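You operate a simulated robot arm through the tools that you are given. There is no shell and no other tool. Be economical: measure what you need, move in short steps, check, and stop when the job is done.

You are at the controls of a simulated robot arm. One attempt, no reset.

JOB
Turn the main switch off, swap the burnt fuse for the spare and test a lamp that it feeds.
Fine: burnt fuse in the red tray; leave the main switch off, the lamp buttons work without it; the last lamp tried shows LIT.

It is judged by the outcome, as a careful person would: the job done as asked, and still so three seconds after it is handed in. It fails if anything else is knocked over, pushed out of place, dropped, spilled or broken.

ROBOT AND FRAMES
A 6-joint arm with a two-finger parallel gripper on a trunk, on a base that drives. Base frame: it is fixed to the floor where the robot stands at the start and does not move with it; the origin is under the middle of the robot, x ahead of it, y to its left, z up. Units: mm, degrees, N and s.
With the tool pointing down near the work surface it reaches from about 140 to 840 mm from the robot's upright axis, wherever it stands. Its first joint turns from -166.0 to 166.0 degrees. Places, roughly: horn switch [600, -100, 800]; lamps switch [600, 0, 800]; main switch [500, 0, 800]; pump switch [500, -200, 800]; start switch [500, -100, 800]; wiper switch [600, -200, 800]. Payload 3.91 kg.
The tool frame sits at the grasp point between the pads (the TCP): z along the fingers, y along the line on which they close. The tips reach 30 mm beyond it. Largest opening 110 mm; finger width 20, thickness 10; the body of the gripper, 48 by 112 mm, starts 55 mm behind the TCP.
Orientation is that of the tool frame in the base frame, as a unit quaternion [w, x, y, z]. With the fingers straight down and closing along the base's y, the tool's x points along the base's -x, its y along +y and its z along -z.

CONTROLS
- The arm moves only by the tool nudge_tool. Its arguments are lists of equal length, an entry for each row: "hand": the gripper command, from -1 (shut) to 1 (fully open), values between in proportion; "xyz": the shift along the base's x, y, z in units of 40 mm (1.0 is 40 mm), a list of three; "delta_rot": the turn, a rotation vector about the base's x, y, z in units of 6 degrees (1.0 is 6 degrees), a list of three. In form: {"hand": [hand, ...], "xyz": [[tx, ty, tz], ...], "delta_rot": [[wx, wy, wz], ...]}. A call has 1 to 20 rows; each row shifts and turns the commanded pose from where the row before left it. A call with a number of a shift or a turn outside -1 to 1 is refused whole. Each row takes 0.2 s and may step no farther than 50 mm and 8.6 degrees from the row before; otherwise, or with a gripper value out of range, the whole call is refused. Where a pose cannot be reached the arm comes as near as it can. A force on the tool above 90 N (or 10 N above the force at the start of the call, whichever is more), or a blocked arm, ends the call early, and 0.2 s more pass. Each finger travels about 108 mm/s and halts on what it meets, pressing with about 37 N; the grip force reading is that of the motor and also rises with nothing between the fingers. The clock runs only during rows and for 0.2 s after the last one: add rows that do not move to give the fingers time. It gives the time, the measured TCP pose, the force on the tool (base axes), the opening and the grip force at its end, in the units of the frame above (readings bear some noise), with the torque about the TCP (base axes, N m) and any sound that the robot's microphone picked up, and new pictures: "pictures" is both (left out), scene, wrist or none.
- Cameras (640 x 400 px; columns grow to the right, rows downward): "scene" is now at [-94.5, 43.8, 1385.3]; the picture's right is [0.49, -0.87, 0.00], its down [-0.54, -0.31, -0.78] and it looks along [0.68, 0.39, -0.62] (base axes); focal length 251 px, centre (320, 200). "wrist" rides on the gripper at [77, 7, -114] in the tool frame; the picture's right is [-0.09, 1.00, 0.00], its down [-0.80, -0.07, -0.59] and it looks along [-0.59, -0.05, 0.80] (tool axes); focal length 270 px, centre (320, 200). There is no depth. A picture from a camera that has moved, and an enlarged one, comes with that camera's place and axes in the base frame and with its lens.
- move_column(by): slides the trunk up (or, below 0, down) by that many mm; the arm and the scene camera ride with it, the base frame stays. It gives what a move gives, with no picture.
- base_move(legs): drives the robot by 1 to 6 legs, each [ahead, left, turn to the left] in mm, mm and degrees, along the robot's own axes; the way and the turn of a leg run together, so that a leg with both is an arc; at most 1500 mm and 180 degrees a leg. The arm and the cameras ride along, it lands a little off, and it stops where it bumps. It gives what a move gives, and a new picture of the scene camera.
- pan_tilt(pan, tilt): turns the head with the scene camera to pan (to the left, within 86 degrees either way) and tilt (down, from -29 to 69), counted from straight ahead of the robot. It gives what a move gives, and a new picture of the scene camera.
- close_up(camera, box): a new picture of the part [left, top, right, bottom] of that camera's present view, enlarged. No time passes.
- job_done(): hands the job in; it is judged then, once.

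Go step by step. Nothing tells you exact positions but the pictures and the camera data: compare them with the known pose of the tool, close in by small moves and look again before you grip or let go. The budget is 120 turns and 260 pictures, counting those below and the enlarged ones. Unless the task says otherwise, let go and move clear before handing in, and close with one line.

The tools are called as name(argument=value, ...) on one line, values as JSON. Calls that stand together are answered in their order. nudge_tool: Moves the arm, as the interface text tells. Its arguments: {"type":"object","properties":{"hand":{"type":"array","items":{"type":"number"}},"xyz":{"type":"array","items":{"type":"array","items":{"type":"number"}}},"delta_rot":{"type":"array","items":{"type":"array","items":{"type":"number"}}},"pictures":{"type":"string","enum":["both","scene","wrist","none"]}},"required":["hand","xyz","delta_rot"]} The other tools are called the same way: move_column (by) slides the trunk up or down; base_move (legs) drives the base; pan_tilt (pan, tilt) turns the head that bears the scene camera; close_up (camera, box) takes an enlarged picture of a part of a camera's view; job_done () hands the job in.

At the start:

```text
t: 0.0
ee_pos: [172.7, 403.4, 1123.1]
orientation: [0.0, 0.0, 1.0, 0.0]
force: [-0.6, -0.2, -0.4]
wrist_torque: [-0.01, -0.01, -0.03]
gripper_width: 110.2
grip_force: 0.0
trunk travel left (down, up): [-325.0, 215.0]
robot x, y, heading: [-0.6, 2.1, -0.1]
head pan, tilt: [29.6, 38.3]
```

scene: 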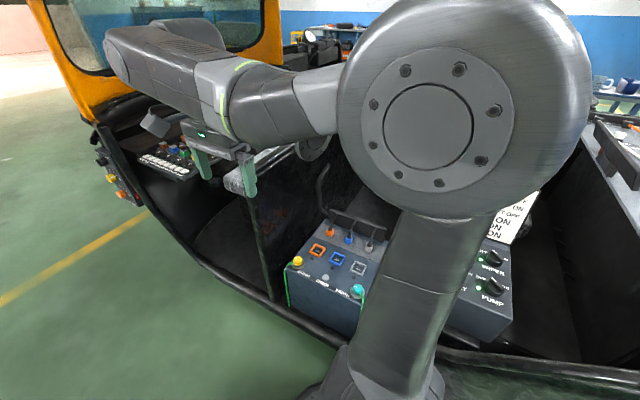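
wrist: 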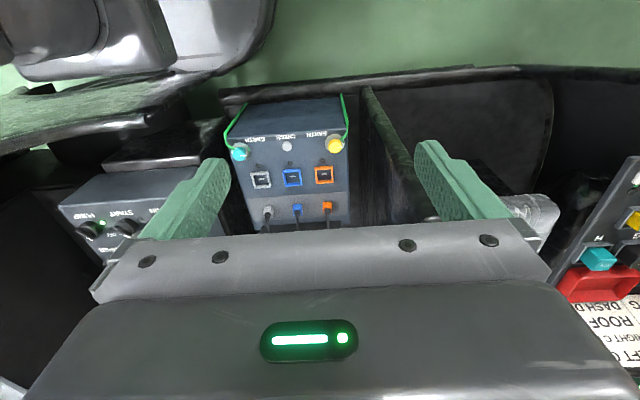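

I see a console with switches ahead, a connector box, and a fuse panel with a red tray to the left. I'll look around with the head first.

pan_tilt(pan=0, tilt=45)

pan_tilt(pan=60, tilt=40)

```text
t: 0.9
ee_pos: [172.4, 403.4, 1123.0]
orientation: [0.001, -0.001, 1.0, 0.0]
force: [-0.4, -0.1, 0.3]
wrist_torque: [0.01, -0.03, -0.02]
gripper_width: 110.0
grip_force: 0.0
trunk travel left (down, up): [-325.0, 215.0]
robot x, y, heading: [-0.1, -0.4, -0.2]
head pan, tilt: [0.0, 45.0]
camera scene: at [-88.0, 1.3, 1375.5], right [0.0, -1.0, 0.0], down [-0.71, 0.0, -0.71], along [0.71, 0.0, -0.71], focal length 251 px, centre (320, 200)
```

scene: 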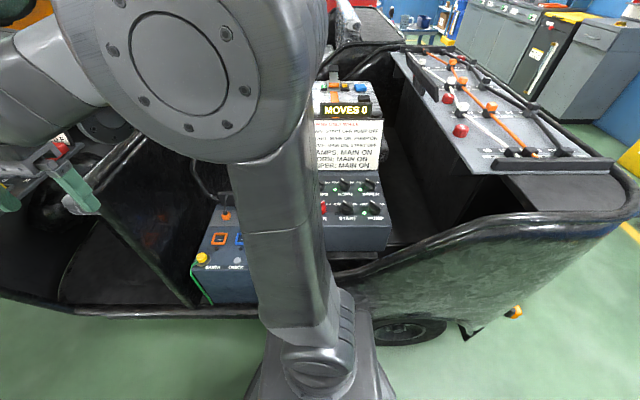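

```text
t: 2.2
ee_pos: [172.4, 403.0, 1122.5]
orientation: [0.0, 0.0, 1.0, 0.001]
force: [-0.8, -0.8, 0.1]
wrist_torque: [0.03, 0.0, 0.0]
gripper_width: 110.1
grip_force: 0.0
trunk travel left (down, up): [-325.0, 215.0]
robot x, y, heading: [1.7, -1.5, 0.3]
head pan, tilt: [60.0, 40.0]
camera scene: at [-126.8, 74.8, 1382.7], right [0.87, -0.5, 0.0], down [-0.32, -0.56, -0.77], along [0.38, 0.66, -0.64], focal length 251 px, centre (320, 200)
```

scene: 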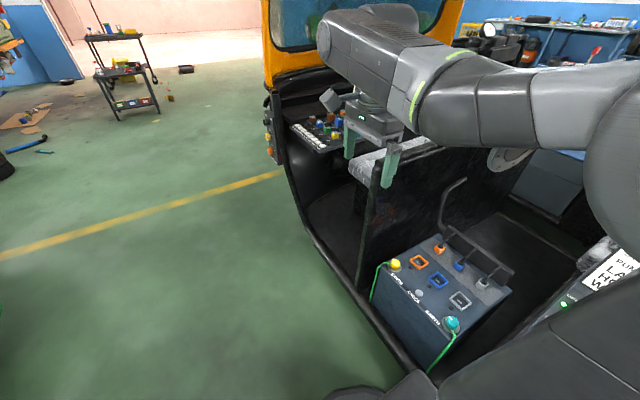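

The switch box has a rules sign with "MOVES 0"; I need to read it before touching the main switch.

pan_tilt(pan=-15, tilt=45)

close_up(camera="scene", box=[220, 60, 380, 260])

```text
t: 3.7
ee_pos: [171.4, 403.2, 1122.8]
orientation: [0.0, 0.0, 1.0, 0.001]
force: [-0.2, -0.5, -0.6]
wrist_torque: [0.03, -0.01, 0.01]
gripper_width: 110.1
grip_force: 0.1
trunk travel left (down, up): [-325.0, 215.0]
robot x, y, heading: [-2.6, -1.3, -0.0]
head pan, tilt: [-15.0, 45.0]
camera scene: at [-90.8, -19.8, 1375.5], right [-0.26, -0.97, 0.0], down [-0.68, 0.18, -0.71], along [0.68, -0.18, -0.71], focal length 251 px, centre (320, 200)
```

scene: 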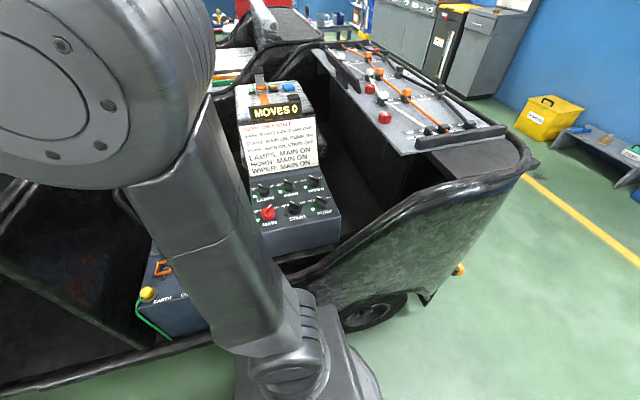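

```text
2.00 times, centred on (300, 160) of scene
camera zoom: at [-90.8, -19.8, 1375.5], right [-0.26, -0.97, 0.0], down [-0.68, 0.18, -0.71], along [0.68, -0.18, -0.71], focal length 502 px, centre (360, 280)
```

zoom: 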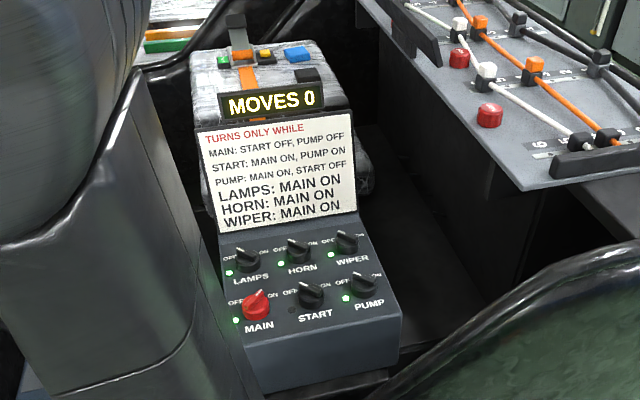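

close_up(camera="scene", box=[245, 170, 345, 232])

close_up(camera="scene", box=[240, 110, 330, 180])

```text
6.40 times, centred on (295, 201) of scene
camera zoom: at [-90.8, -19.8, 1375.5], right [-0.26, -0.97, 0.0], down [-0.68, 0.18, -0.71], along [0.68, -0.18, -0.71], focal length 1607 px, centre (480, 194)
```

zoom: 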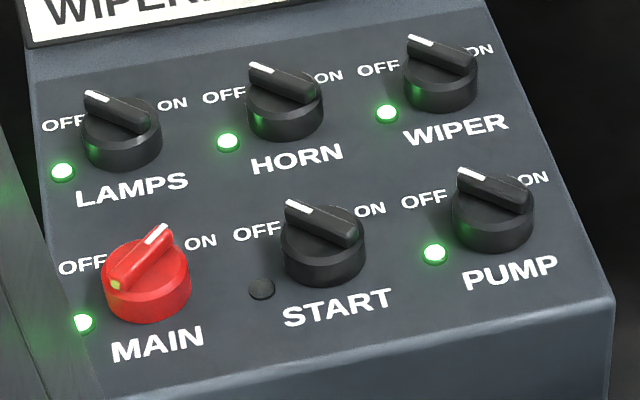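

```text
5.71 times, centred on (285, 145) of scene
camera zoom: at [-90.8, -19.8, 1375.5], right [-0.26, -0.97, 0.0], down [-0.68, 0.18, -0.71], along [0.68, -0.18, -0.71], focal length 1435 px, centre (520, 514)
```

zoom: 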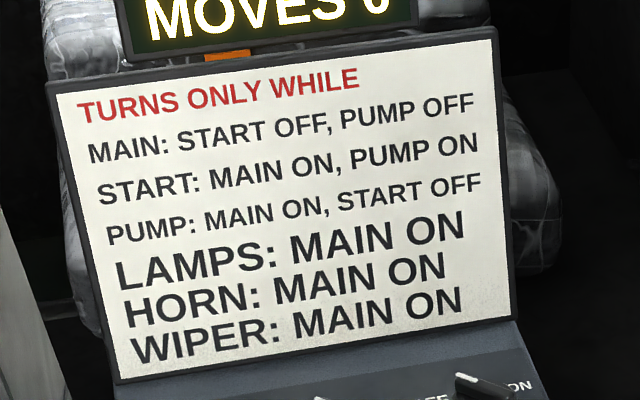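

MAIN points to ON, all the others to OFF, and its light shows it is free to turn. Now the fuse panel on the left.

pan_tilt(pan=60, tilt=30)

close_up(camera="scene", box=[250, 120, 410, 220])

close_up(camera="wrist", box=[480, 130, 640, 400])

```text
t: 5.2
ee_pos: [171.4, 402.5, 1123.0]
orientation: [0.0, 0.0, 1.0, 0.0]
force: [0.1, -0.2, 0.2]
wrist_torque: [-0.01, -0.02, -0.04]
gripper_width: 110.0
grip_force: 0.0
trunk travel left (down, up): [-325.0, 215.0]
robot x, y, heading: [-2.6, 4.5, -0.2]
head pan, tilt: [60.0, 30.0]
camera scene: at [-124.1, 79.5, 1398.1], right [0.87, -0.5, 0.0], down [-0.25, -0.43, -0.87], along [0.43, 0.75, -0.5], focal length 251 px, centre (320, 200)
```

scene: 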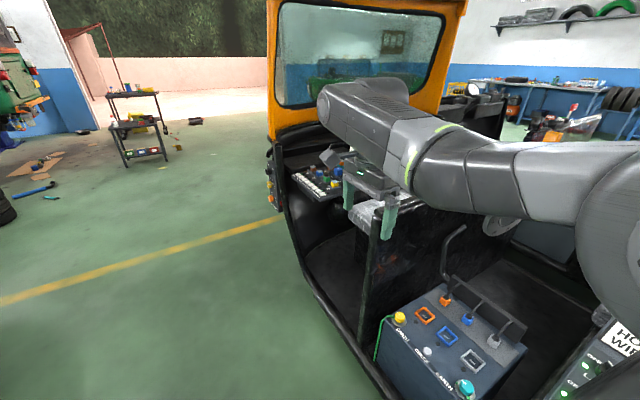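

```text
4.00 times, centred on (330, 170) of scene
camera zoom: at [-124.1, 79.5, 1398.1], right [0.87, -0.5, 0.0], down [-0.25, -0.43, -0.87], along [0.43, 0.75, -0.5], focal length 1004 px, centre (280, 320)
```

zoom: 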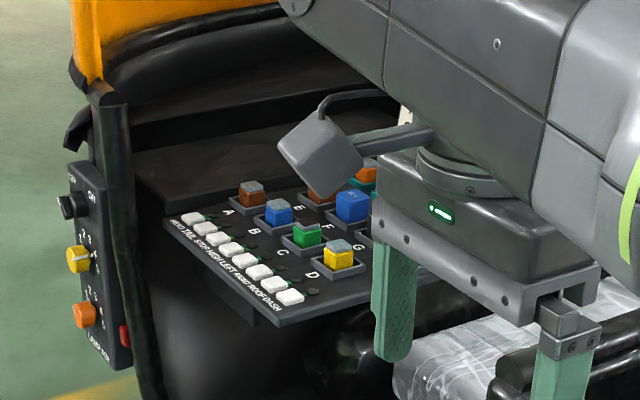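

```text
1.48 times, centred on (560, 265) of wrist
camera zoom: at [93.2, 409.9, 1238.2], right [0.09, 1.0, 0.0], down [0.8, -0.07, 0.59], along [0.59, -0.05, -0.8], focal length 400 px, centre (-36, 104)
```

zoom: 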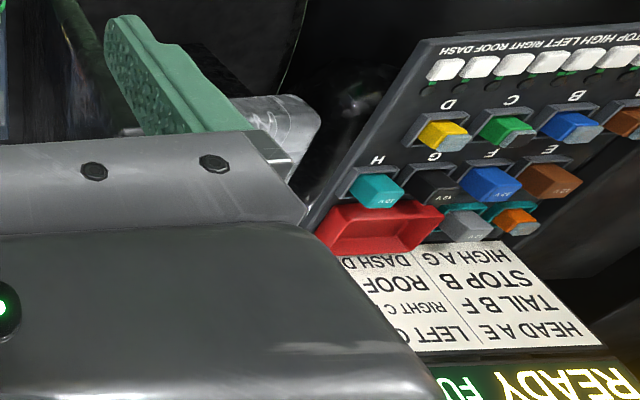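

The fuse panel is about 1.1 m to the left; that will need driving. First the main switch: I bring the tool over it at height.

nudge_tool(hand=[1, 1, 1, 1, 1, 1, 1, 1, 1, 1, 1, 1], xyz=[[0.5, -0.84, 0], [0.5, -0.84, 0], [0.5, -0.84, 0], [0.5, -0.84, 0], [0.5, -0.84, 0], [0.5, -0.84, 0], [0.5, -0.84, 0], [0.5, -0.84, 0], [0.5, -0.84, 0], [0.5, -0.84, 0], [0.5, -0.84, 0], [0.5, -0.84, 0]], delta_rot=[[0, 0, 0], [0, 0, 0], [0, 0, 0], [0, 0, 0], [0, 0, 0], [0, 0, 0], [0, 0, 0], [0, 0, 0], [0, 0, 0], [0, 0, 0], [0, 0, 0], [0, 0, 0]], pictures="wrist")

pan_tilt(pan=-10, tilt=45)

```text
t: 7.8
ee_pos: [414.8, 0.7, 1124.4]
orientation: [0.001, 0.0, 1.0, 0.0]
force: [0.5, -0.1, 0.0]
wrist_torque: [-0.02, -0.01, 0.03]
gripper_width: 109.8
grip_force: 0.0
trunk travel left (down, up): [-325.0, 215.0]
robot x, y, heading: [-0.4, 0.9, -0.2]
head pan, tilt: [60.0, 30.0]
camera wrist: at [336.8, 7.6, 1238.9], right [0.09, 1.0, 0.0], down [0.8, -0.07, 0.59], along [0.59, -0.05, -0.8], focal length 270 px, centre (320, 200)
```

wrist: 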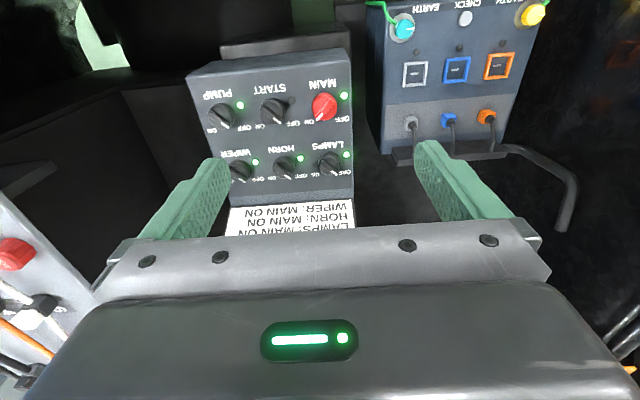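

```text
t: 9.2
ee_pos: [413.4, 1.4, 1123.9]
orientation: [0.0, 0.0, 1.0, 0.0]
force: [-0.2, 0.5, 0.1]
wrist_torque: [0.01, -0.02, 0.02]
gripper_width: 109.9
grip_force: 0.1
trunk travel left (down, up): [-325.0, 215.0]
robot x, y, heading: [-0.0, -0.4, -0.1]
head pan, tilt: [-10.0, 45.0]
camera scene: at [-89.2, -13.0, 1375.5], right [-0.17, -0.98, 0.0], down [-0.7, 0.12, -0.71], along [0.7, -0.12, -0.71], focal length 251 px, centre (320, 200)
```

scene: 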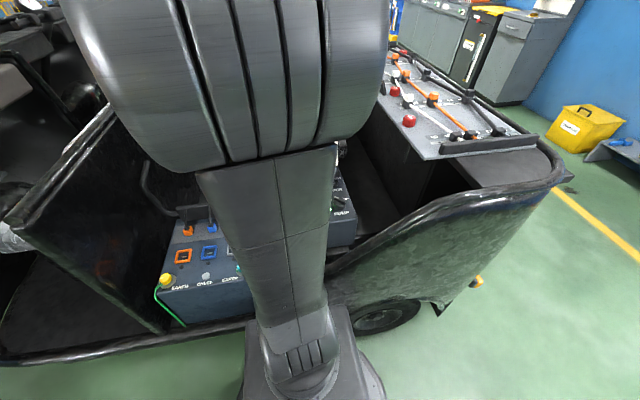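

Triangulating, MAIN is at about (488, 2, 760). I move above it and look at its bar angle.

nudge_tool(hand=[0.5, 0, 0, 0, 0, 0], xyz=[[0.31, 0, -0.95], [0.31, 0, -0.95], [0.31, 0, -0.95], [0.31, 0, -0.95], [0.31, 0, -0.95], [0.31, 0, -0.95]], delta_rot=[[0, 0, 0], [0, 0, 0], [0, 0, 0], [0, 0, 0], [0, 0, 0], [0, 0, 0]], pictures="wrist")

close_up(camera="wrist", box=[260, 80, 380, 230])

```text
t: 10.6
ee_pos: [484.0, -0.1, 895.8]
orientation: [0.001, 0.0, 1.0, 0.0]
force: [-0.7, 0.5, 0.0]
wrist_torque: [0.01, -0.02, 0.0]
gripper_width: 55.0
grip_force: 0.1
trunk travel left (down, up): [-325.0, 215.0]
robot x, y, heading: [-0.7, 2.0, -0.1]
head pan, tilt: [-10.0, 45.0]
camera wrist: at [405.9, 6.2, 1011.0], right [0.09, 1.0, 0.0], down [0.8, -0.07, 0.59], along [0.59, -0.05, -0.8], focal length 270 px, centre (320, 200)
```

wrist: 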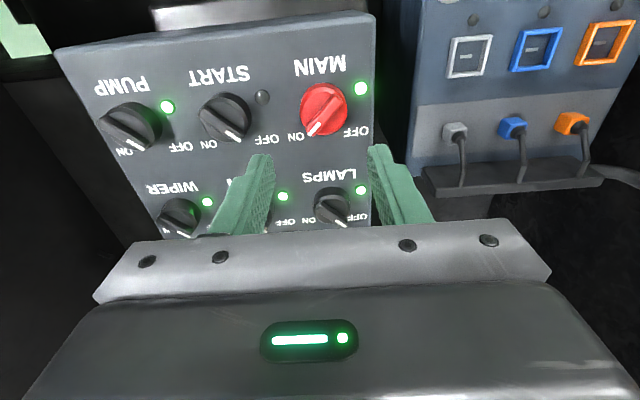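

```text
2.67 times, centred on (320, 155) of wrist
camera zoom: at [405.9, 6.2, 1011.0], right [0.09, 1.0, 0.0], down [0.8, -0.07, 0.59], along [0.59, -0.05, -0.8], focal length 721 px, centre (320, 320)
```

zoom: 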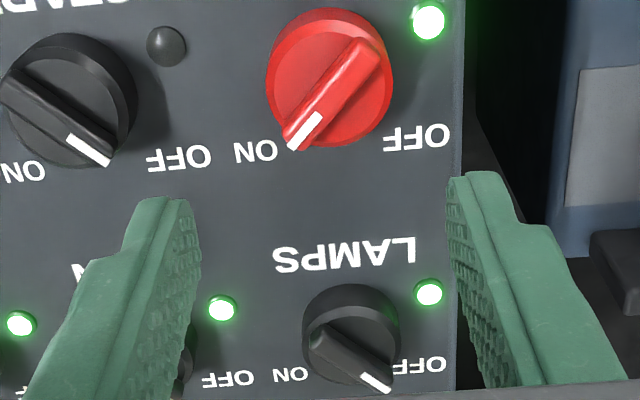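

MAIN's bar is at about −40° (pointing ON), centred near (493, 3). I turn the gripper to match and come down above it.

nudge_tool(hand=[0, -0.3, -0.3, -0.3, -0.3, -0.3, -0.3], xyz=[[0.03, 0.01, -0.3], [0.03, 0.01, -0.3], [0.03, 0.01, -0.3], [0.03, 0.01, -0.3], [0.03, 0.01, -0.3], [0.03, 0.01, -0.3], [0.03, 0.01, -0.3]], delta_rot=[[0, 0, -0.96], [0, 0, -0.96], [0, 0, -0.96], [0, 0, -0.96], [0, 0, -0.96], [0, 0, -0.96], [0, 0, -0.96]], pictures="wrist")

close_up(camera="wrist", box=[240, 100, 400, 200])

```text
t: 12.2
ee_pos: [495.6, 3.0, 812.2]
orientation: [0.0, 0.345, 0.939, 0.0]
force: [-0.4, 0.3, 0.2]
wrist_torque: [0.02, 0.01, -0.02]
gripper_width: 38.7
grip_force: 0.0
trunk travel left (down, up): [-325.0, 215.0]
robot x, y, heading: [2.8, 1.6, 0.1]
head pan, tilt: [-10.0, 45.0]
camera wrist: at [439.9, 58.1, 926.4], right [0.71, 0.7, 0.0], down [0.56, -0.57, 0.59], along [0.42, -0.42, -0.8], focal length 270 px, centre (320, 200)
```

wrist: 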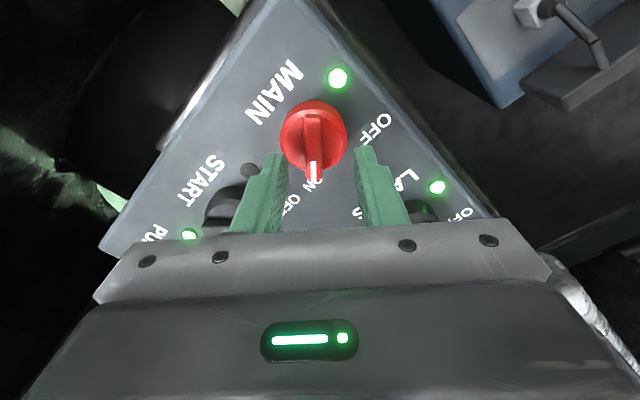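

```text
4.00 times, centred on (320, 150) of wrist
camera zoom: at [439.9, 58.1, 926.4], right [0.71, 0.7, 0.0], down [0.56, -0.57, 0.59], along [0.42, -0.42, -0.8], focal length 1081 px, centre (320, 400)
```

zoom: 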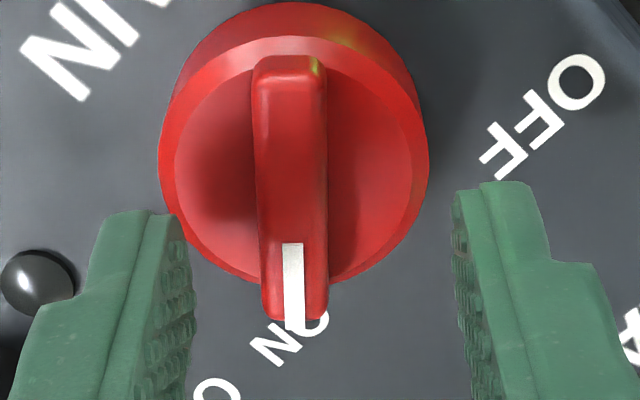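

The gripper is aligned with the bar, about 5 mm off sideways. I correct and descend a little, checking force.

nudge_tool(hand=[-0.4, -0.4, -0.4], xyz=[[-0.08, -0.08, -0.1], [0, 0, -0.15], [0, 0, -0.15]], delta_rot=[[0, 0, 0], [0, 0, 0], [0, 0, 0]], pictures="wrist")

close_up(camera="wrist", box=[240, 100, 400, 200])

```text
t: 13.0
ee_pos: [491.4, -0.8, 795.7]
orientation: [0.0, 0.344, 0.939, 0.001]
force: [-0.3, 0.2, 4.1]
wrist_torque: [-0.04, 0.08, 0.01]
gripper_width: 33.2
grip_force: 0.0
trunk travel left (down, up): [-325.0, 215.0]
robot x, y, heading: [-1.3, -4.6, -0.1]
head pan, tilt: [-10.0, 45.0]
camera wrist: at [436.1, 54.2, 911.1], right [0.71, 0.7, 0.0], down [0.56, -0.57, 0.6], along [0.42, -0.42, -0.8], focal length 270 px, centre (320, 200)
```

wrist: 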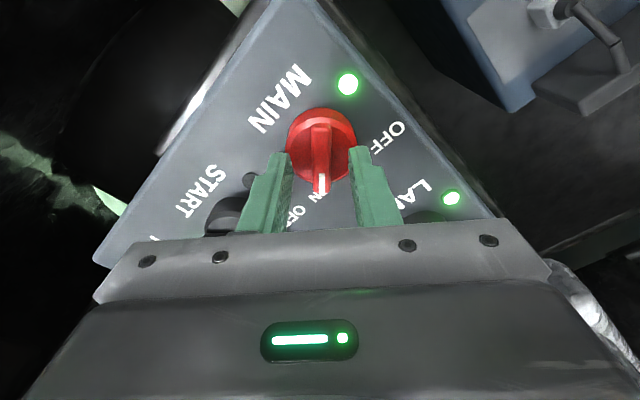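

```text
4.00 times, centred on (320, 150) of wrist
camera zoom: at [436.1, 54.2, 911.1], right [0.71, 0.7, 0.0], down [0.56, -0.57, 0.6], along [0.42, -0.42, -0.8], focal length 1081 px, centre (320, 400)
```

zoom: 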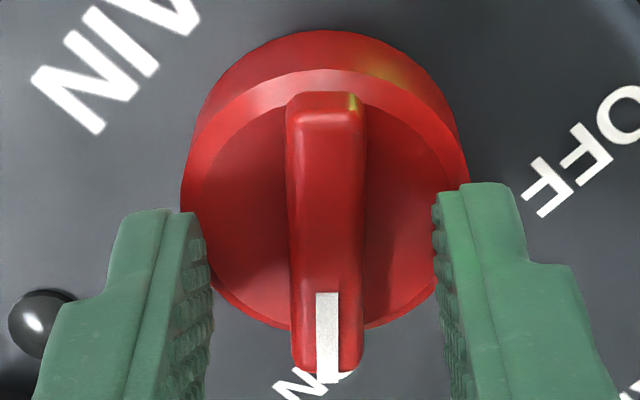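

The tips are just touching the knob's rim on either side of the bar, so I lift 1 mm and close on the bar.

nudge_tool(hand=[-0.5, -0.7, -1, -1], xyz=[[0, 0, 0.03], [0, 0, 0], [0, 0, 0], [0, 0, 0]], delta_rot=[[0, 0, 0], [0, 0, 0], [0, 0, 0], [0, 0, 0]], pictures="wrist")

close_up(camera="wrist", box=[240, 100, 400, 200])

```text
t: 14.0
ee_pos: [491.9, 0.6, 796.9]
orientation: [0.0, 0.344, 0.939, 0.001]
force: [5.2, 8.2, 0.1]
wrist_torque: [0.1, -0.38, -0.06]
gripper_width: 10.8
grip_force: 45.2
trunk travel left (down, up): [-325.0, 215.0]
robot x, y, heading: [0.2, -0.3, 0.0]
head pan, tilt: [-10.0, 45.0]
camera wrist: at [436.8, 55.1, 911.6], right [0.71, 0.7, 0.0], down [0.56, -0.57, 0.6], along [0.42, -0.42, -0.8], focal length 270 px, centre (320, 200)
```

wrist: 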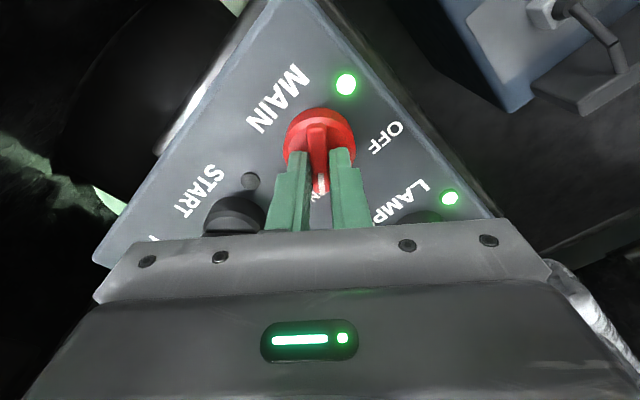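

```text
4.00 times, centred on (320, 150) of wrist
camera zoom: at [436.8, 55.1, 911.6], right [0.71, 0.7, 0.0], down [0.56, -0.57, 0.6], along [0.42, -0.42, -0.8], focal length 1081 px, centre (320, 400)
```

zoom: 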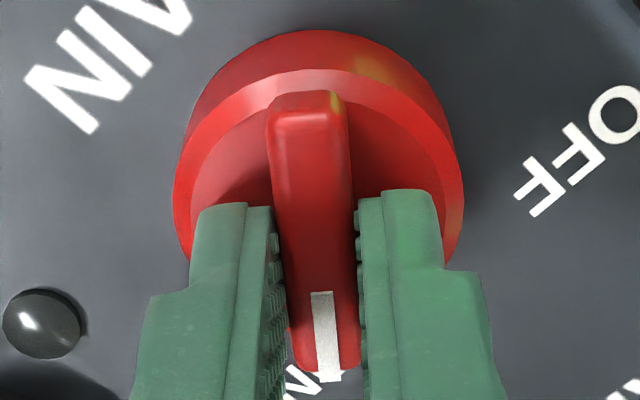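

The bar is gripped, but about 7 mm toward its tip. I'll reopen, centre on the knob's axis, regrip, and look.

nudge_tool(hand=[-0.5, -0.5, -0.6, -1, -1], xyz=[[0, 0, 0], [-0.13, 0.13, 0], [0, 0, 0], [0, 0, 0], [0, 0, 0]], delta_rot=[[0, 0, 0], [0, 0, 0], [0, 0, 0], [0, 0, 0], [0, 0, 0]], pictures="wrist")

close_up(camera="wrist", box=[240, 100, 400, 200])

```text
t: 15.2
ee_pos: [487.2, 5.0, 797.7]
orientation: [0.001, 0.345, 0.939, 0.0]
force: [2.4, 5.5, -2.2]
wrist_torque: [-0.07, -0.4, -0.02]
gripper_width: 10.8
grip_force: 45.1
trunk travel left (down, up): [-325.0, 215.0]
robot x, y, heading: [-3.3, 2.2, -0.1]
head pan, tilt: [-10.0, 45.0]
camera wrist: at [431.0, 60.1, 912.4], right [0.71, 0.7, 0.0], down [0.56, -0.57, 0.59], along [0.42, -0.42, -0.8], focal length 270 px, centre (320, 200)
```

wrist: 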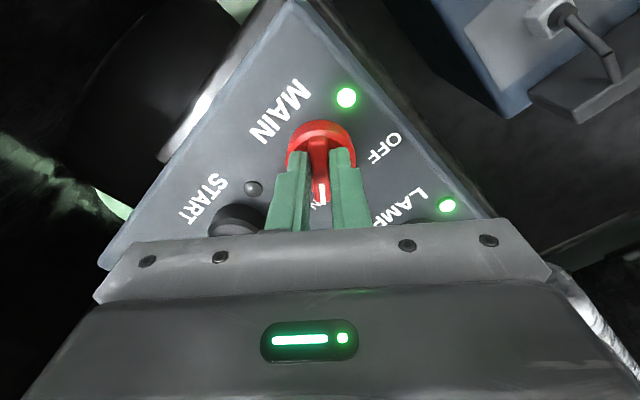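

```text
4.00 times, centred on (320, 150) of wrist
camera zoom: at [431.0, 60.1, 912.4], right [0.71, 0.7, 0.0], down [0.56, -0.57, 0.59], along [0.42, -0.42, -0.8], focal length 1081 px, centre (320, 400)
```

zoom: 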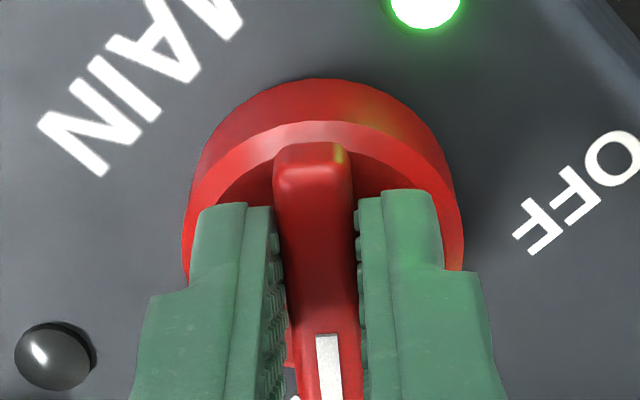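

Well centred now. I turn the knob counter-clockwise about 80° toward OFF.

nudge_tool(hand=[-1, -1, -1, -1, -1, -1, -1, -1, -1, -1, -1, -1, -1, -1], xyz=[[0, 0, 0], [0, 0, 0], [0, 0, 0], [0, 0, 0], [0, 0, 0], [0, 0, 0], [0, 0, 0], [0, 0, 0], [0, 0, 0], [0, 0, 0], [0, 0, 0], [0, 0, 0], [0, 0, 0], [0, 0, 0]], delta_rot=[[0, 0, 1], [0, 0, 1], [0, 0, 1], [0, 0, 1], [0, 0, 1], [0, 0, 1], [0, 0, 1], [0, 0, 1], [0, 0, 1], [0, 0, 1], [0, 0, 1], [0, 0, 1], [0, 0, 1], [0, 0, 0.5]], pictures="wrist")

close_up(camera="wrist", box=[200, 70, 440, 220])

```text
t: 18.2
ee_pos: [486.7, -1.7, 797.0]
orientation: [0.002, -0.349, 0.937, 0.0]
force: [3.7, -55.4, 21.6]
wrist_torque: [-0.96, -0.62, -0.21]
gripper_width: 11.0
grip_force: 45.2
trunk travel left (down, up): [-325.0, 215.0]
robot x, y, heading: [3.2, 0.9, 0.3]
head pan, tilt: [-10.0, 45.0]
camera wrist: at [422.5, -46.0, 912.0], right [-0.59, 0.81, 0.0], down [0.65, 0.47, 0.6], along [0.48, 0.35, -0.8], focal length 270 px, centre (320, 200)
```

wrist: 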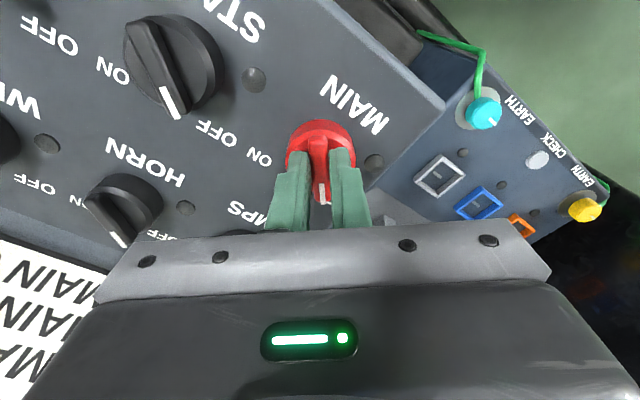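

```text
2.67 times, centred on (320, 145) of wrist
camera zoom: at [422.5, -46.0, 912.0], right [-0.59, 0.81, 0.0], down [0.65, 0.47, 0.6], along [0.48, 0.35, -0.8], focal length 721 px, centre (320, 347)
```

zoom: 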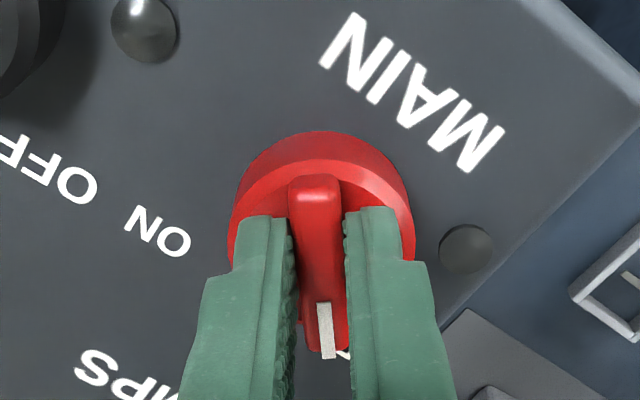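

The knob now points to OFF and all the indicator lights went dark. I release and rise.

nudge_tool(hand=[-0.6, -0.4, -0.3, -0.3, -0.3, -0.3, 0, 0], xyz=[[0, 0, 0], [0, 0, 0], [0, 0, 0.3], [0, 0, 0.5], [0, 0, 1], [0, 0, 1], [0, 0, 1], [0, 0, 1]], delta_rot=[[0, 0, 0], [0, 0, 0], [0, 0, 0], [0, 0, -1], [0, 0, -1], [0, 0, -1], [0, 0, -1], [0, 0, -1]], pictures="wrist")

close_up(camera="wrist", box=[120, 50, 400, 225])

```text
t: 20.0
ee_pos: [485.2, 4.0, 987.7]
orientation: [0.0, -0.092, 0.996, 0.0]
force: [0.5, -1.0, 0.1]
wrist_torque: [-0.02, 0.02, 0.02]
gripper_width: 54.8
grip_force: 0.0
trunk travel left (down, up): [-325.0, 215.0]
robot x, y, heading: [1.2, -1.7, -0.4]
head pan, tilt: [-10.0, 45.0]
camera wrist: at [407.7, -3.1, 1103.6], right [-0.1, 1.0, 0.0], down [0.8, 0.08, 0.59], along [0.59, 0.06, -0.8], focal length 270 px, centre (320, 200)
```

wrist: 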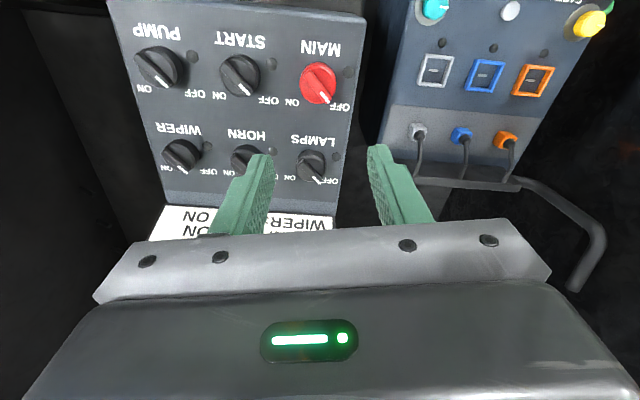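

```text
2.29 times, centred on (260, 138) of wrist
camera zoom: at [407.7, -3.1, 1103.6], right [-0.1, 1.0, 0.0], down [0.8, 0.08, 0.59], along [0.59, 0.06, -0.8], focal length 618 px, centre (457, 343)
```

zoom: 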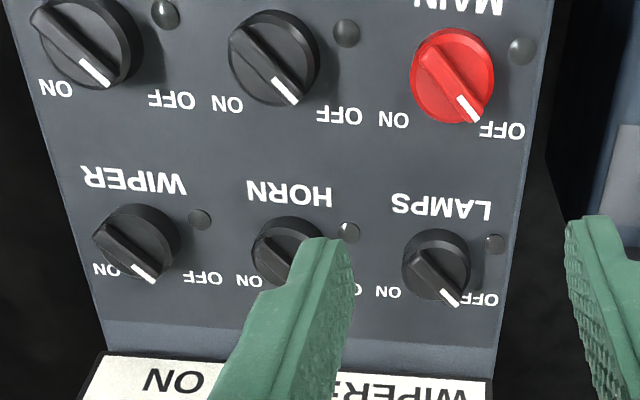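

MAIN is OFF. Now I retract the arm to drive left along the vehicle.

nudge_tool(hand=[0, 0, 0, 0, 0, 0, 0, 0], xyz=[[-0.5, 0, 0.85], [-0.5, 0, 0.85], [-0.7, 0, 0.85], [-0.9, 0, 0.8], [-1, 0, 0.5], [-1, 0, 0], [-1, 0, 0], [-1, 0, 0]], delta_rot=[[0, 0, -0.5], [0, 0, -0.5], [0, 0, -0.5], [0, 0, -0.25], [0, 0, 0], [0, 0, 0], [0, 0, 0], [0, 0, 0]], pictures="none")

pan_tilt(pan=75, tilt=35)

```text
t: 21.9
ee_pos: [253.4, 18.7, 1115.8]
orientation: [-0.072, -0.007, 0.997, -0.033]
force: [-0.5, -0.6, 0.3]
wrist_torque: [-0.04, 0.02, -0.03]
gripper_width: 55.1
grip_force: 0.0
trunk travel left (down, up): [-325.0, 215.0]
robot x, y, heading: [3.3, -2.3, 0.3]
head pan, tilt: [-10.0, 45.0]
stopped in row 8: the arm was blocked; the commanded pose is now the measured one
```

```text
t: 23.5
ee_pos: [252.8, 19.8, 1114.3]
orientation: [-0.074, -0.008, 0.997, -0.035]
force: [-1.0, 0.1, 0.5]
wrist_torque: [-0.01, 0.01, -0.01]
gripper_width: 54.9
grip_force: 0.0
trunk travel left (down, up): [-325.0, 215.0]
robot x, y, heading: [-2.1, -1.0, 0.0]
head pan, tilt: [75.0, 35.0]
camera scene: at [-89.4, -20.1, 1377.8], right [-0.26, -0.97, 0.0], down [-0.66, 0.18, -0.73], along [0.7, -0.19, -0.69], focal length 251 px, centre (320, 200)
```

scene: 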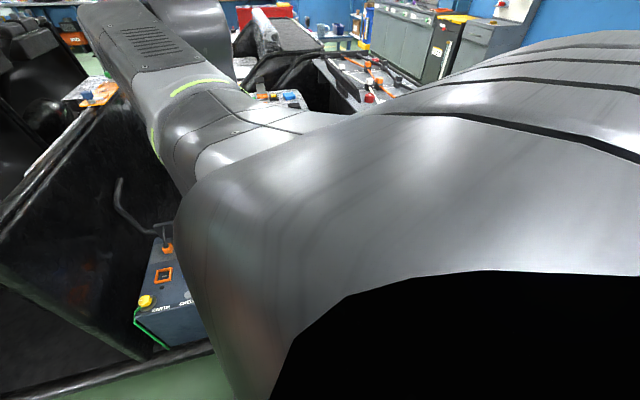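

The elbow is folded against the head. I ease the arm back out and straighten the tool.

nudge_tool(hand=[0, 0, 0, 0], xyz=[[0.6, 0.5, 0], [0.6, 0.5, 0], [0.3, 0.8, 0], [0.3, 0.8, 0]], delta_rot=[[0, 0, 0], [0, 0, 0], [0, 0, 0], [0, 0, 0]], pictures="none")

pan_tilt(pan=75, tilt=35)

```text
t: 24.5
ee_pos: [321.4, 125.0, 1117.4]
orientation: [-0.066, -0.01, 0.997, -0.031]
force: [-0.3, -0.5, -0.9]
wrist_torque: [-0.01, 0.0, -0.01]
gripper_width: 55.4
grip_force: 0.0
trunk travel left (down, up): [-325.0, 215.0]
robot x, y, heading: [-0.5, 1.9, 0.2]
head pan, tilt: [75.0, 35.0]
```

```text
t: 25.1
ee_pos: [323.1, 121.8, 1116.4]
orientation: [-0.066, -0.009, 0.997, -0.03]
force: [-0.4, 0.5, -0.9]
wrist_torque: [0.02, -0.02, 0.02]
gripper_width: 54.9
grip_force: 0.0
trunk travel left (down, up): [-325.0, 215.0]
robot x, y, heading: [-0.3, -0.7, 0.1]
head pan, tilt: [75.0, 35.0]
camera scene: at [-146.3, 86.3, 1390.3], right [0.97, -0.26, 0.0], down [-0.15, -0.55, -0.82], along [0.21, 0.79, -0.57], focal length 251 px, centre (320, 200)
```

scene: 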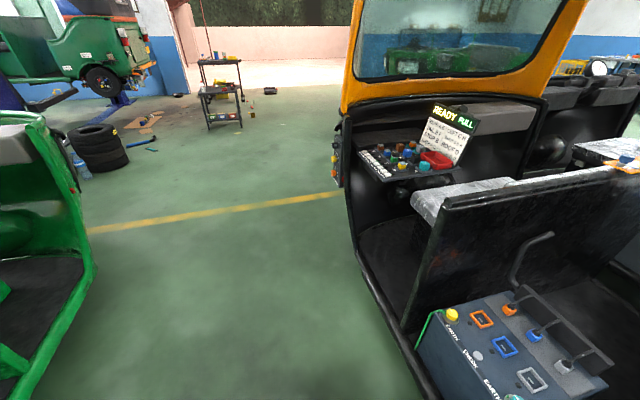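

close_up(camera="scene", box=[350, 95, 490, 190])

close_up(camera="scene", box=[420, 95, 490, 165])

```text
4.21 times, centred on (420, 142) of scene
camera zoom: at [-146.3, 86.3, 1390.3], right [0.97, -0.26, 0.0], down [-0.15, -0.55, -0.82], along [0.21, 0.79, -0.57], focal length 1057 px, centre (-101, 442)
```

zoom: 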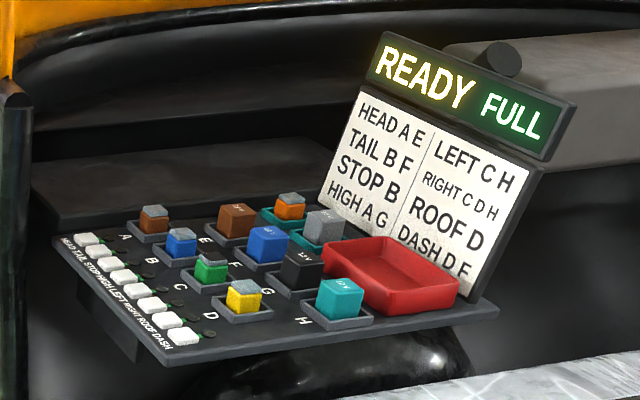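

```text
5.71 times, centred on (455, 130) of scene
camera zoom: at [-146.3, 86.3, 1390.3], right [0.97, -0.26, 0.0], down [-0.15, -0.55, -0.82], along [0.21, 0.79, -0.57], focal length 1435 px, centre (-451, 600)
```

zoom: 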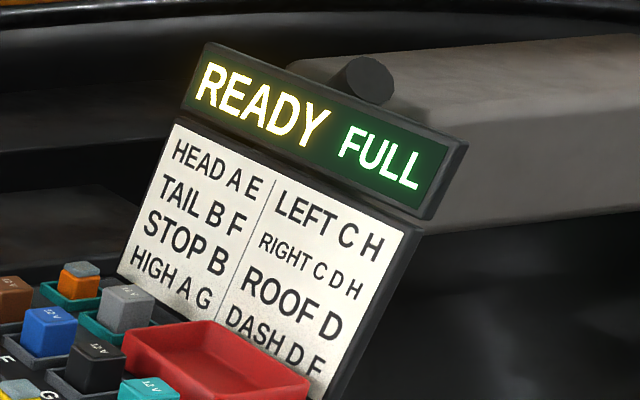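

The panel shows fuses A–H, two spares (orange small, grey large), a red tray, lamp buttons, and a lamp/fuse table. It spans roughly x 400–840, y 980–1310. I drive left 1100 mm.

base_move(legs=[[0, 600, 0], [0, 500, 0]])

pan_tilt(pan=0, tilt=45)

```text
t: 30.5
ee_pos: [308.1, 1125.1, 1116.9]
orientation: [-0.069, -0.002, 0.997, -0.03]
force: [0.7, -0.7, 1.2]
wrist_torque: [-0.01, -0.04, 0.02]
gripper_width: 55.0
grip_force: 0.1
trunk travel left (down, up): [-325.0, 215.0]
robot x, y, heading: [-10.9, 1013.6, 0.0]
head pan, tilt: [75.0, 35.0]
stopped in leg 2: the robot was blocked; the commanded pose is now the measured one
camera scene: at [-158.8, 1092.2, 1391.0], right [0.97, -0.26, 0.0], down [-0.15, -0.55, -0.82], along [0.21, 0.8, -0.57], focal length 251 px, centre (320, 200)
```

scene: 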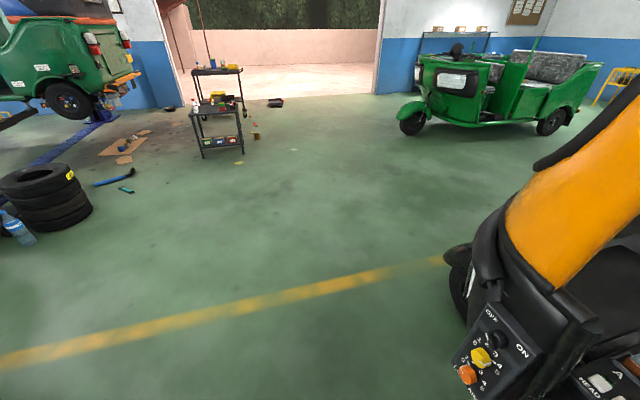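

```text
t: 32.0
ee_pos: [308.6, 1124.8, 1115.7]
orientation: [-0.068, -0.005, 0.997, -0.028]
force: [0.2, 0.0, -0.5]
wrist_torque: [0.0, 0.03, 0.04]
gripper_width: 54.8
grip_force: 0.1
trunk travel left (down, up): [-325.0, 215.0]
robot x, y, heading: [-10.6, 1017.1, -0.0]
head pan, tilt: [0.0, 45.0]
camera scene: at [-100.1, 1005.1, 1375.3], right [0.0, -1.0, -0.01], down [-0.71, 0.0, -0.71], along [0.71, 0.01, -0.71], focal length 251 px, centre (320, 200)
```

scene: 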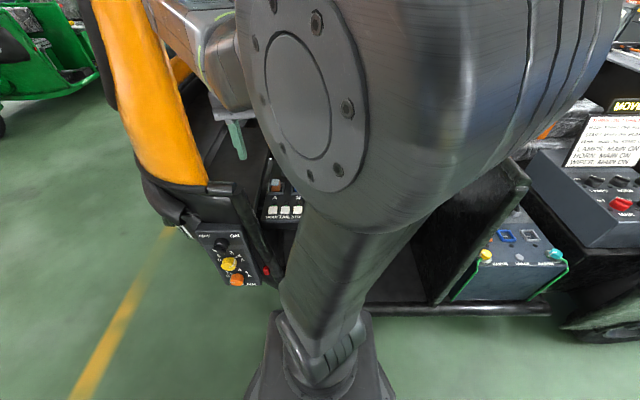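

The base bumped near the vehicle's front corner at y≈1017; that is close enough. I back off a little, straighten the tool and move it over the panel.

base_move(legs=[[0, -30, 0]])

nudge_tool(hand=[0, 0, 0, 0, 0], xyz=[[0.5, 0, 0], [0.7, 0, 0], [0.7, 0, 0], [0.7, 0, 0], [0.7, 0, 0]], delta_rot=[[0.28, -0.66, -0.05], [0.28, -0.66, -0.05], [0, 0, 0], [0, 0, 0], [0, 0, 0]], pictures="both")

```text
t: 32.9
ee_pos: [308.6, 1105.6, 1113.8]
orientation: [-0.069, -0.006, 0.997, -0.034]
force: [0.9, -0.3, 0.0]
wrist_torque: [0.02, -0.02, 0.02]
gripper_width: 55.1
grip_force: 0.1
trunk travel left (down, up): [-325.0, 215.0]
robot x, y, heading: [-13.0, 988.1, 0.1]
head pan, tilt: [0.0, 45.0]
camera scene: at [-99.1, 987.0, 1375.5], right [0.0, -1.0, 0.0], down [-0.71, 0.0, -0.71], along [0.71, 0.0, -0.71], focal length 251 px, centre (320, 200)
```

scene: 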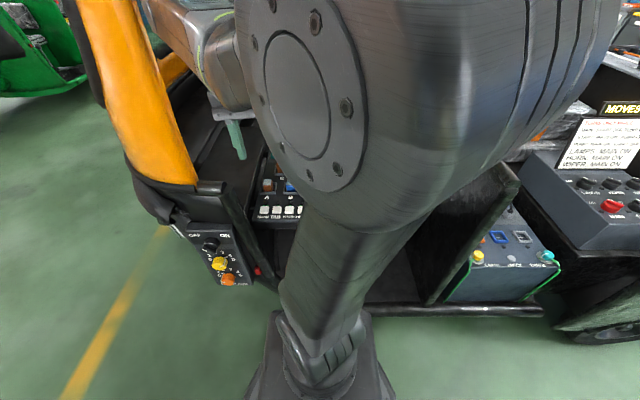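

```text
t: 34.0
ee_pos: [444.4, 1106.3, 1115.2]
orientation: [0.0, -0.001, 1.0, -0.004]
force: [-0.1, -0.2, 1.2]
wrist_torque: [-0.01, 0.02, 0.04]
gripper_width: 54.9
grip_force: 0.1
trunk travel left (down, up): [-325.0, 215.0]
robot x, y, heading: [-15.9, 986.2, 0.3]
head pan, tilt: [0.0, 45.0]
camera scene: at [-98.7, 987.5, 1375.5], right [0.0, -1.0, 0.0], down [-0.71, 0.0, -0.71], along [0.71, 0.0, -0.71], focal length 251 px, centre (320, 200)
camera wrist: at [364.6, 1113.8, 1229.6], right [0.09, 1.0, -0.01], down [0.8, -0.06, 0.6], along [0.59, -0.06, -0.8], focal length 270 px, centre (320, 200)
```

scene: 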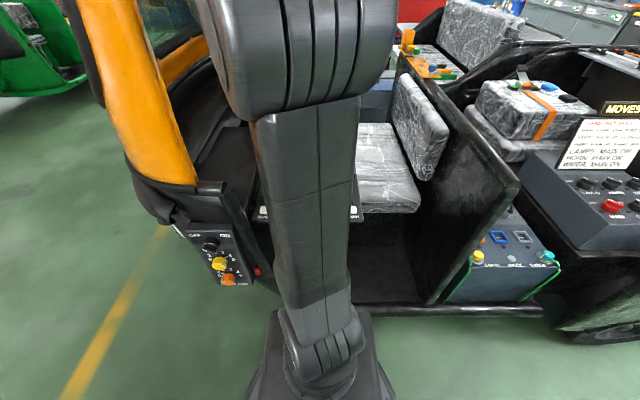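
wrist: 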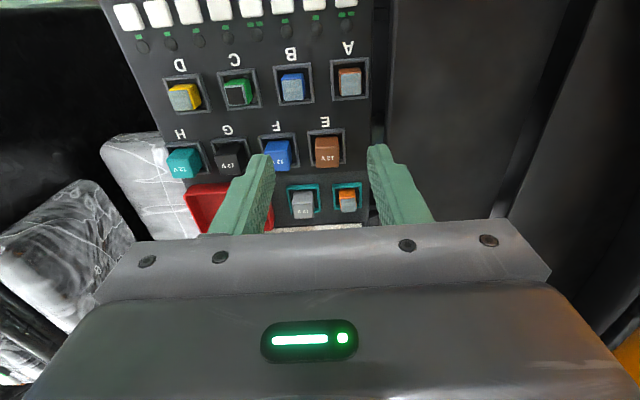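

close_up(camera="wrist", box=[100, 0, 380, 110])

close_up(camera="wrist", box=[150, 100, 390, 240])

```text
2.29 times, centred on (240, 55) of wrist
camera zoom: at [364.6, 1113.8, 1229.6], right [0.09, 1.0, -0.01], down [0.8, -0.06, 0.6], along [0.59, -0.06, -0.8], focal length 618 px, centre (503, 531)
```

zoom: 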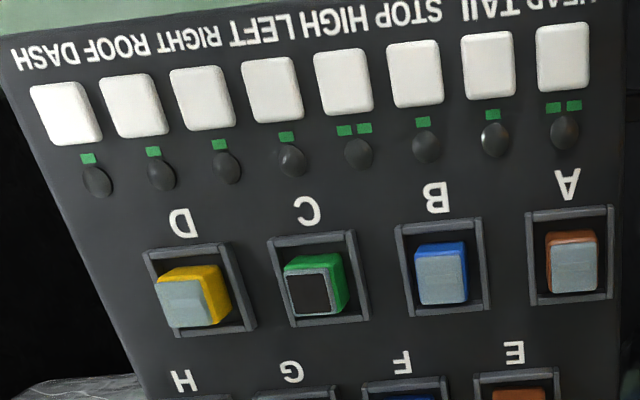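

```text
2.67 times, centred on (270, 170) of wrist
camera zoom: at [364.6, 1113.8, 1229.6], right [0.09, 1.0, -0.01], down [0.8, -0.06, 0.6], along [0.59, -0.06, -0.8], focal length 721 px, centre (453, 280)
```

zoom: 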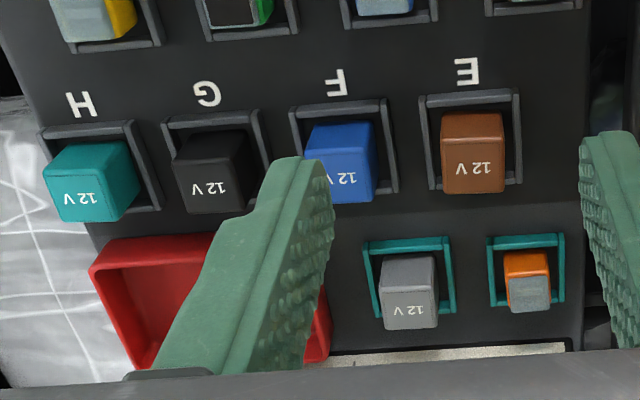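

Fuse C's window is black while A, B, D and the orange spare are clear, so C is burnt; E–H and the grey spare are 12 V relays. C's top is about (444, 1006, 902), the spare about (617, 1132), the tray about (632, 938). I move above C.

nudge_tool(hand=[0, 0, 0, 0], xyz=[[0, -0.62, -0.8], [0, -0.62, -0.8], [0, -0.62, -0.8], [0, -0.62, -0.8]], delta_rot=[[0, 0, 0], [0, 0, 0], [0, 0, 0], [0, 0, 0]], pictures="wrist")

close_up(camera="wrist", box=[220, 80, 460, 230])

```text
t: 35.0
ee_pos: [442.4, 1007.5, 987.3]
orientation: [0.0, -0.001, 1.0, -0.005]
force: [0.7, 0.0, 0.1]
wrist_torque: [-0.01, 0.0, -0.01]
gripper_width: 55.1
grip_force: 0.1
trunk travel left (down, up): [-325.0, 215.0]
robot x, y, heading: [-10.4, 984.5, 0.2]
head pan, tilt: [0.0, 45.0]
camera wrist: at [363.9, 1014.6, 1101.5], right [0.09, 1.0, -0.01], down [0.8, -0.06, 0.6], along [0.59, -0.06, -0.8], focal length 270 px, centre (320, 200)
```

wrist: 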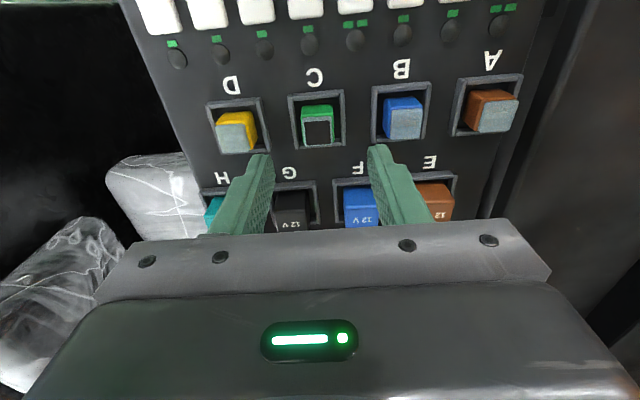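

```text
2.67 times, centred on (340, 155) of wrist
camera zoom: at [363.9, 1014.6, 1101.5], right [0.09, 1.0, -0.01], down [0.8, -0.06, 0.6], along [0.59, -0.06, -0.8], focal length 721 px, centre (267, 320)
```

zoom: 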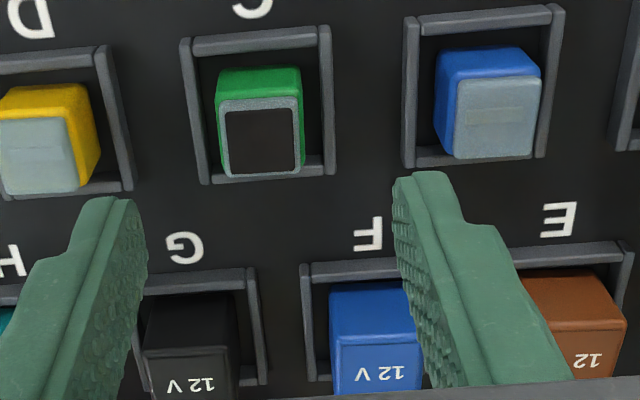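

C is at about (445, 1003, 900). I descend to just around its top and check.

nudge_tool(hand=[0, -0.1, -0.1], xyz=[[0.06, -0.1, -0.5], [0, 0, -0.5], [0, 0, -0.5]], delta_rot=[[0, 0, 0], [0, 0, 0], [0, 0, 0]], pictures="wrist")

close_up(camera="wrist", box=[220, 90, 420, 215])

```text
t: 35.9
ee_pos: [444.8, 1004.4, 926.1]
orientation: [0.001, 0.0, 1.0, -0.005]
force: [-0.4, 0.8, -0.1]
wrist_torque: [-0.02, -0.01, 0.0]
gripper_width: 49.0
grip_force: 0.1
trunk travel left (down, up): [-325.0, 215.0]
robot x, y, heading: [-12.0, 988.9, -0.0]
head pan, tilt: [0.0, 45.0]
camera wrist: at [366.3, 1011.5, 1042.1], right [0.09, 1.0, -0.01], down [0.8, -0.06, 0.6], along [0.59, -0.06, -0.8], focal length 270 px, centre (320, 200)
```

wrist: 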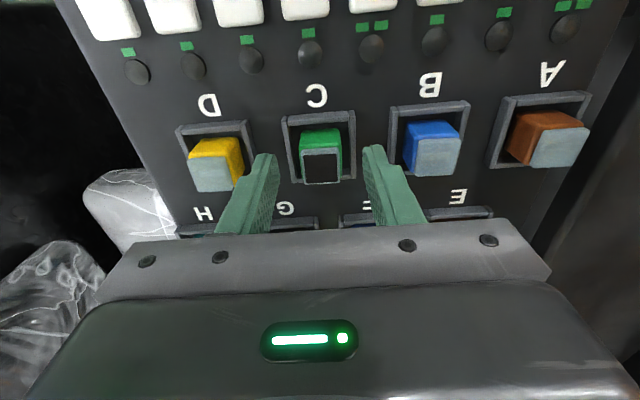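

```text
3.20 times, centred on (320, 152) of wrist
camera zoom: at [366.3, 1011.5, 1042.1], right [0.09, 1.0, -0.01], down [0.8, -0.06, 0.6], along [0.59, -0.06, -0.8], focal length 865 px, centre (320, 352)
```

zoom: 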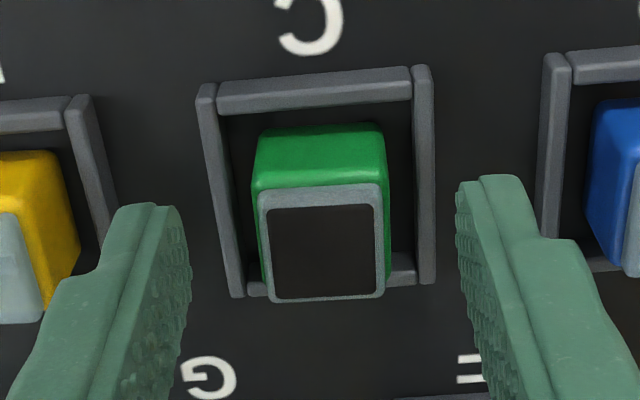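

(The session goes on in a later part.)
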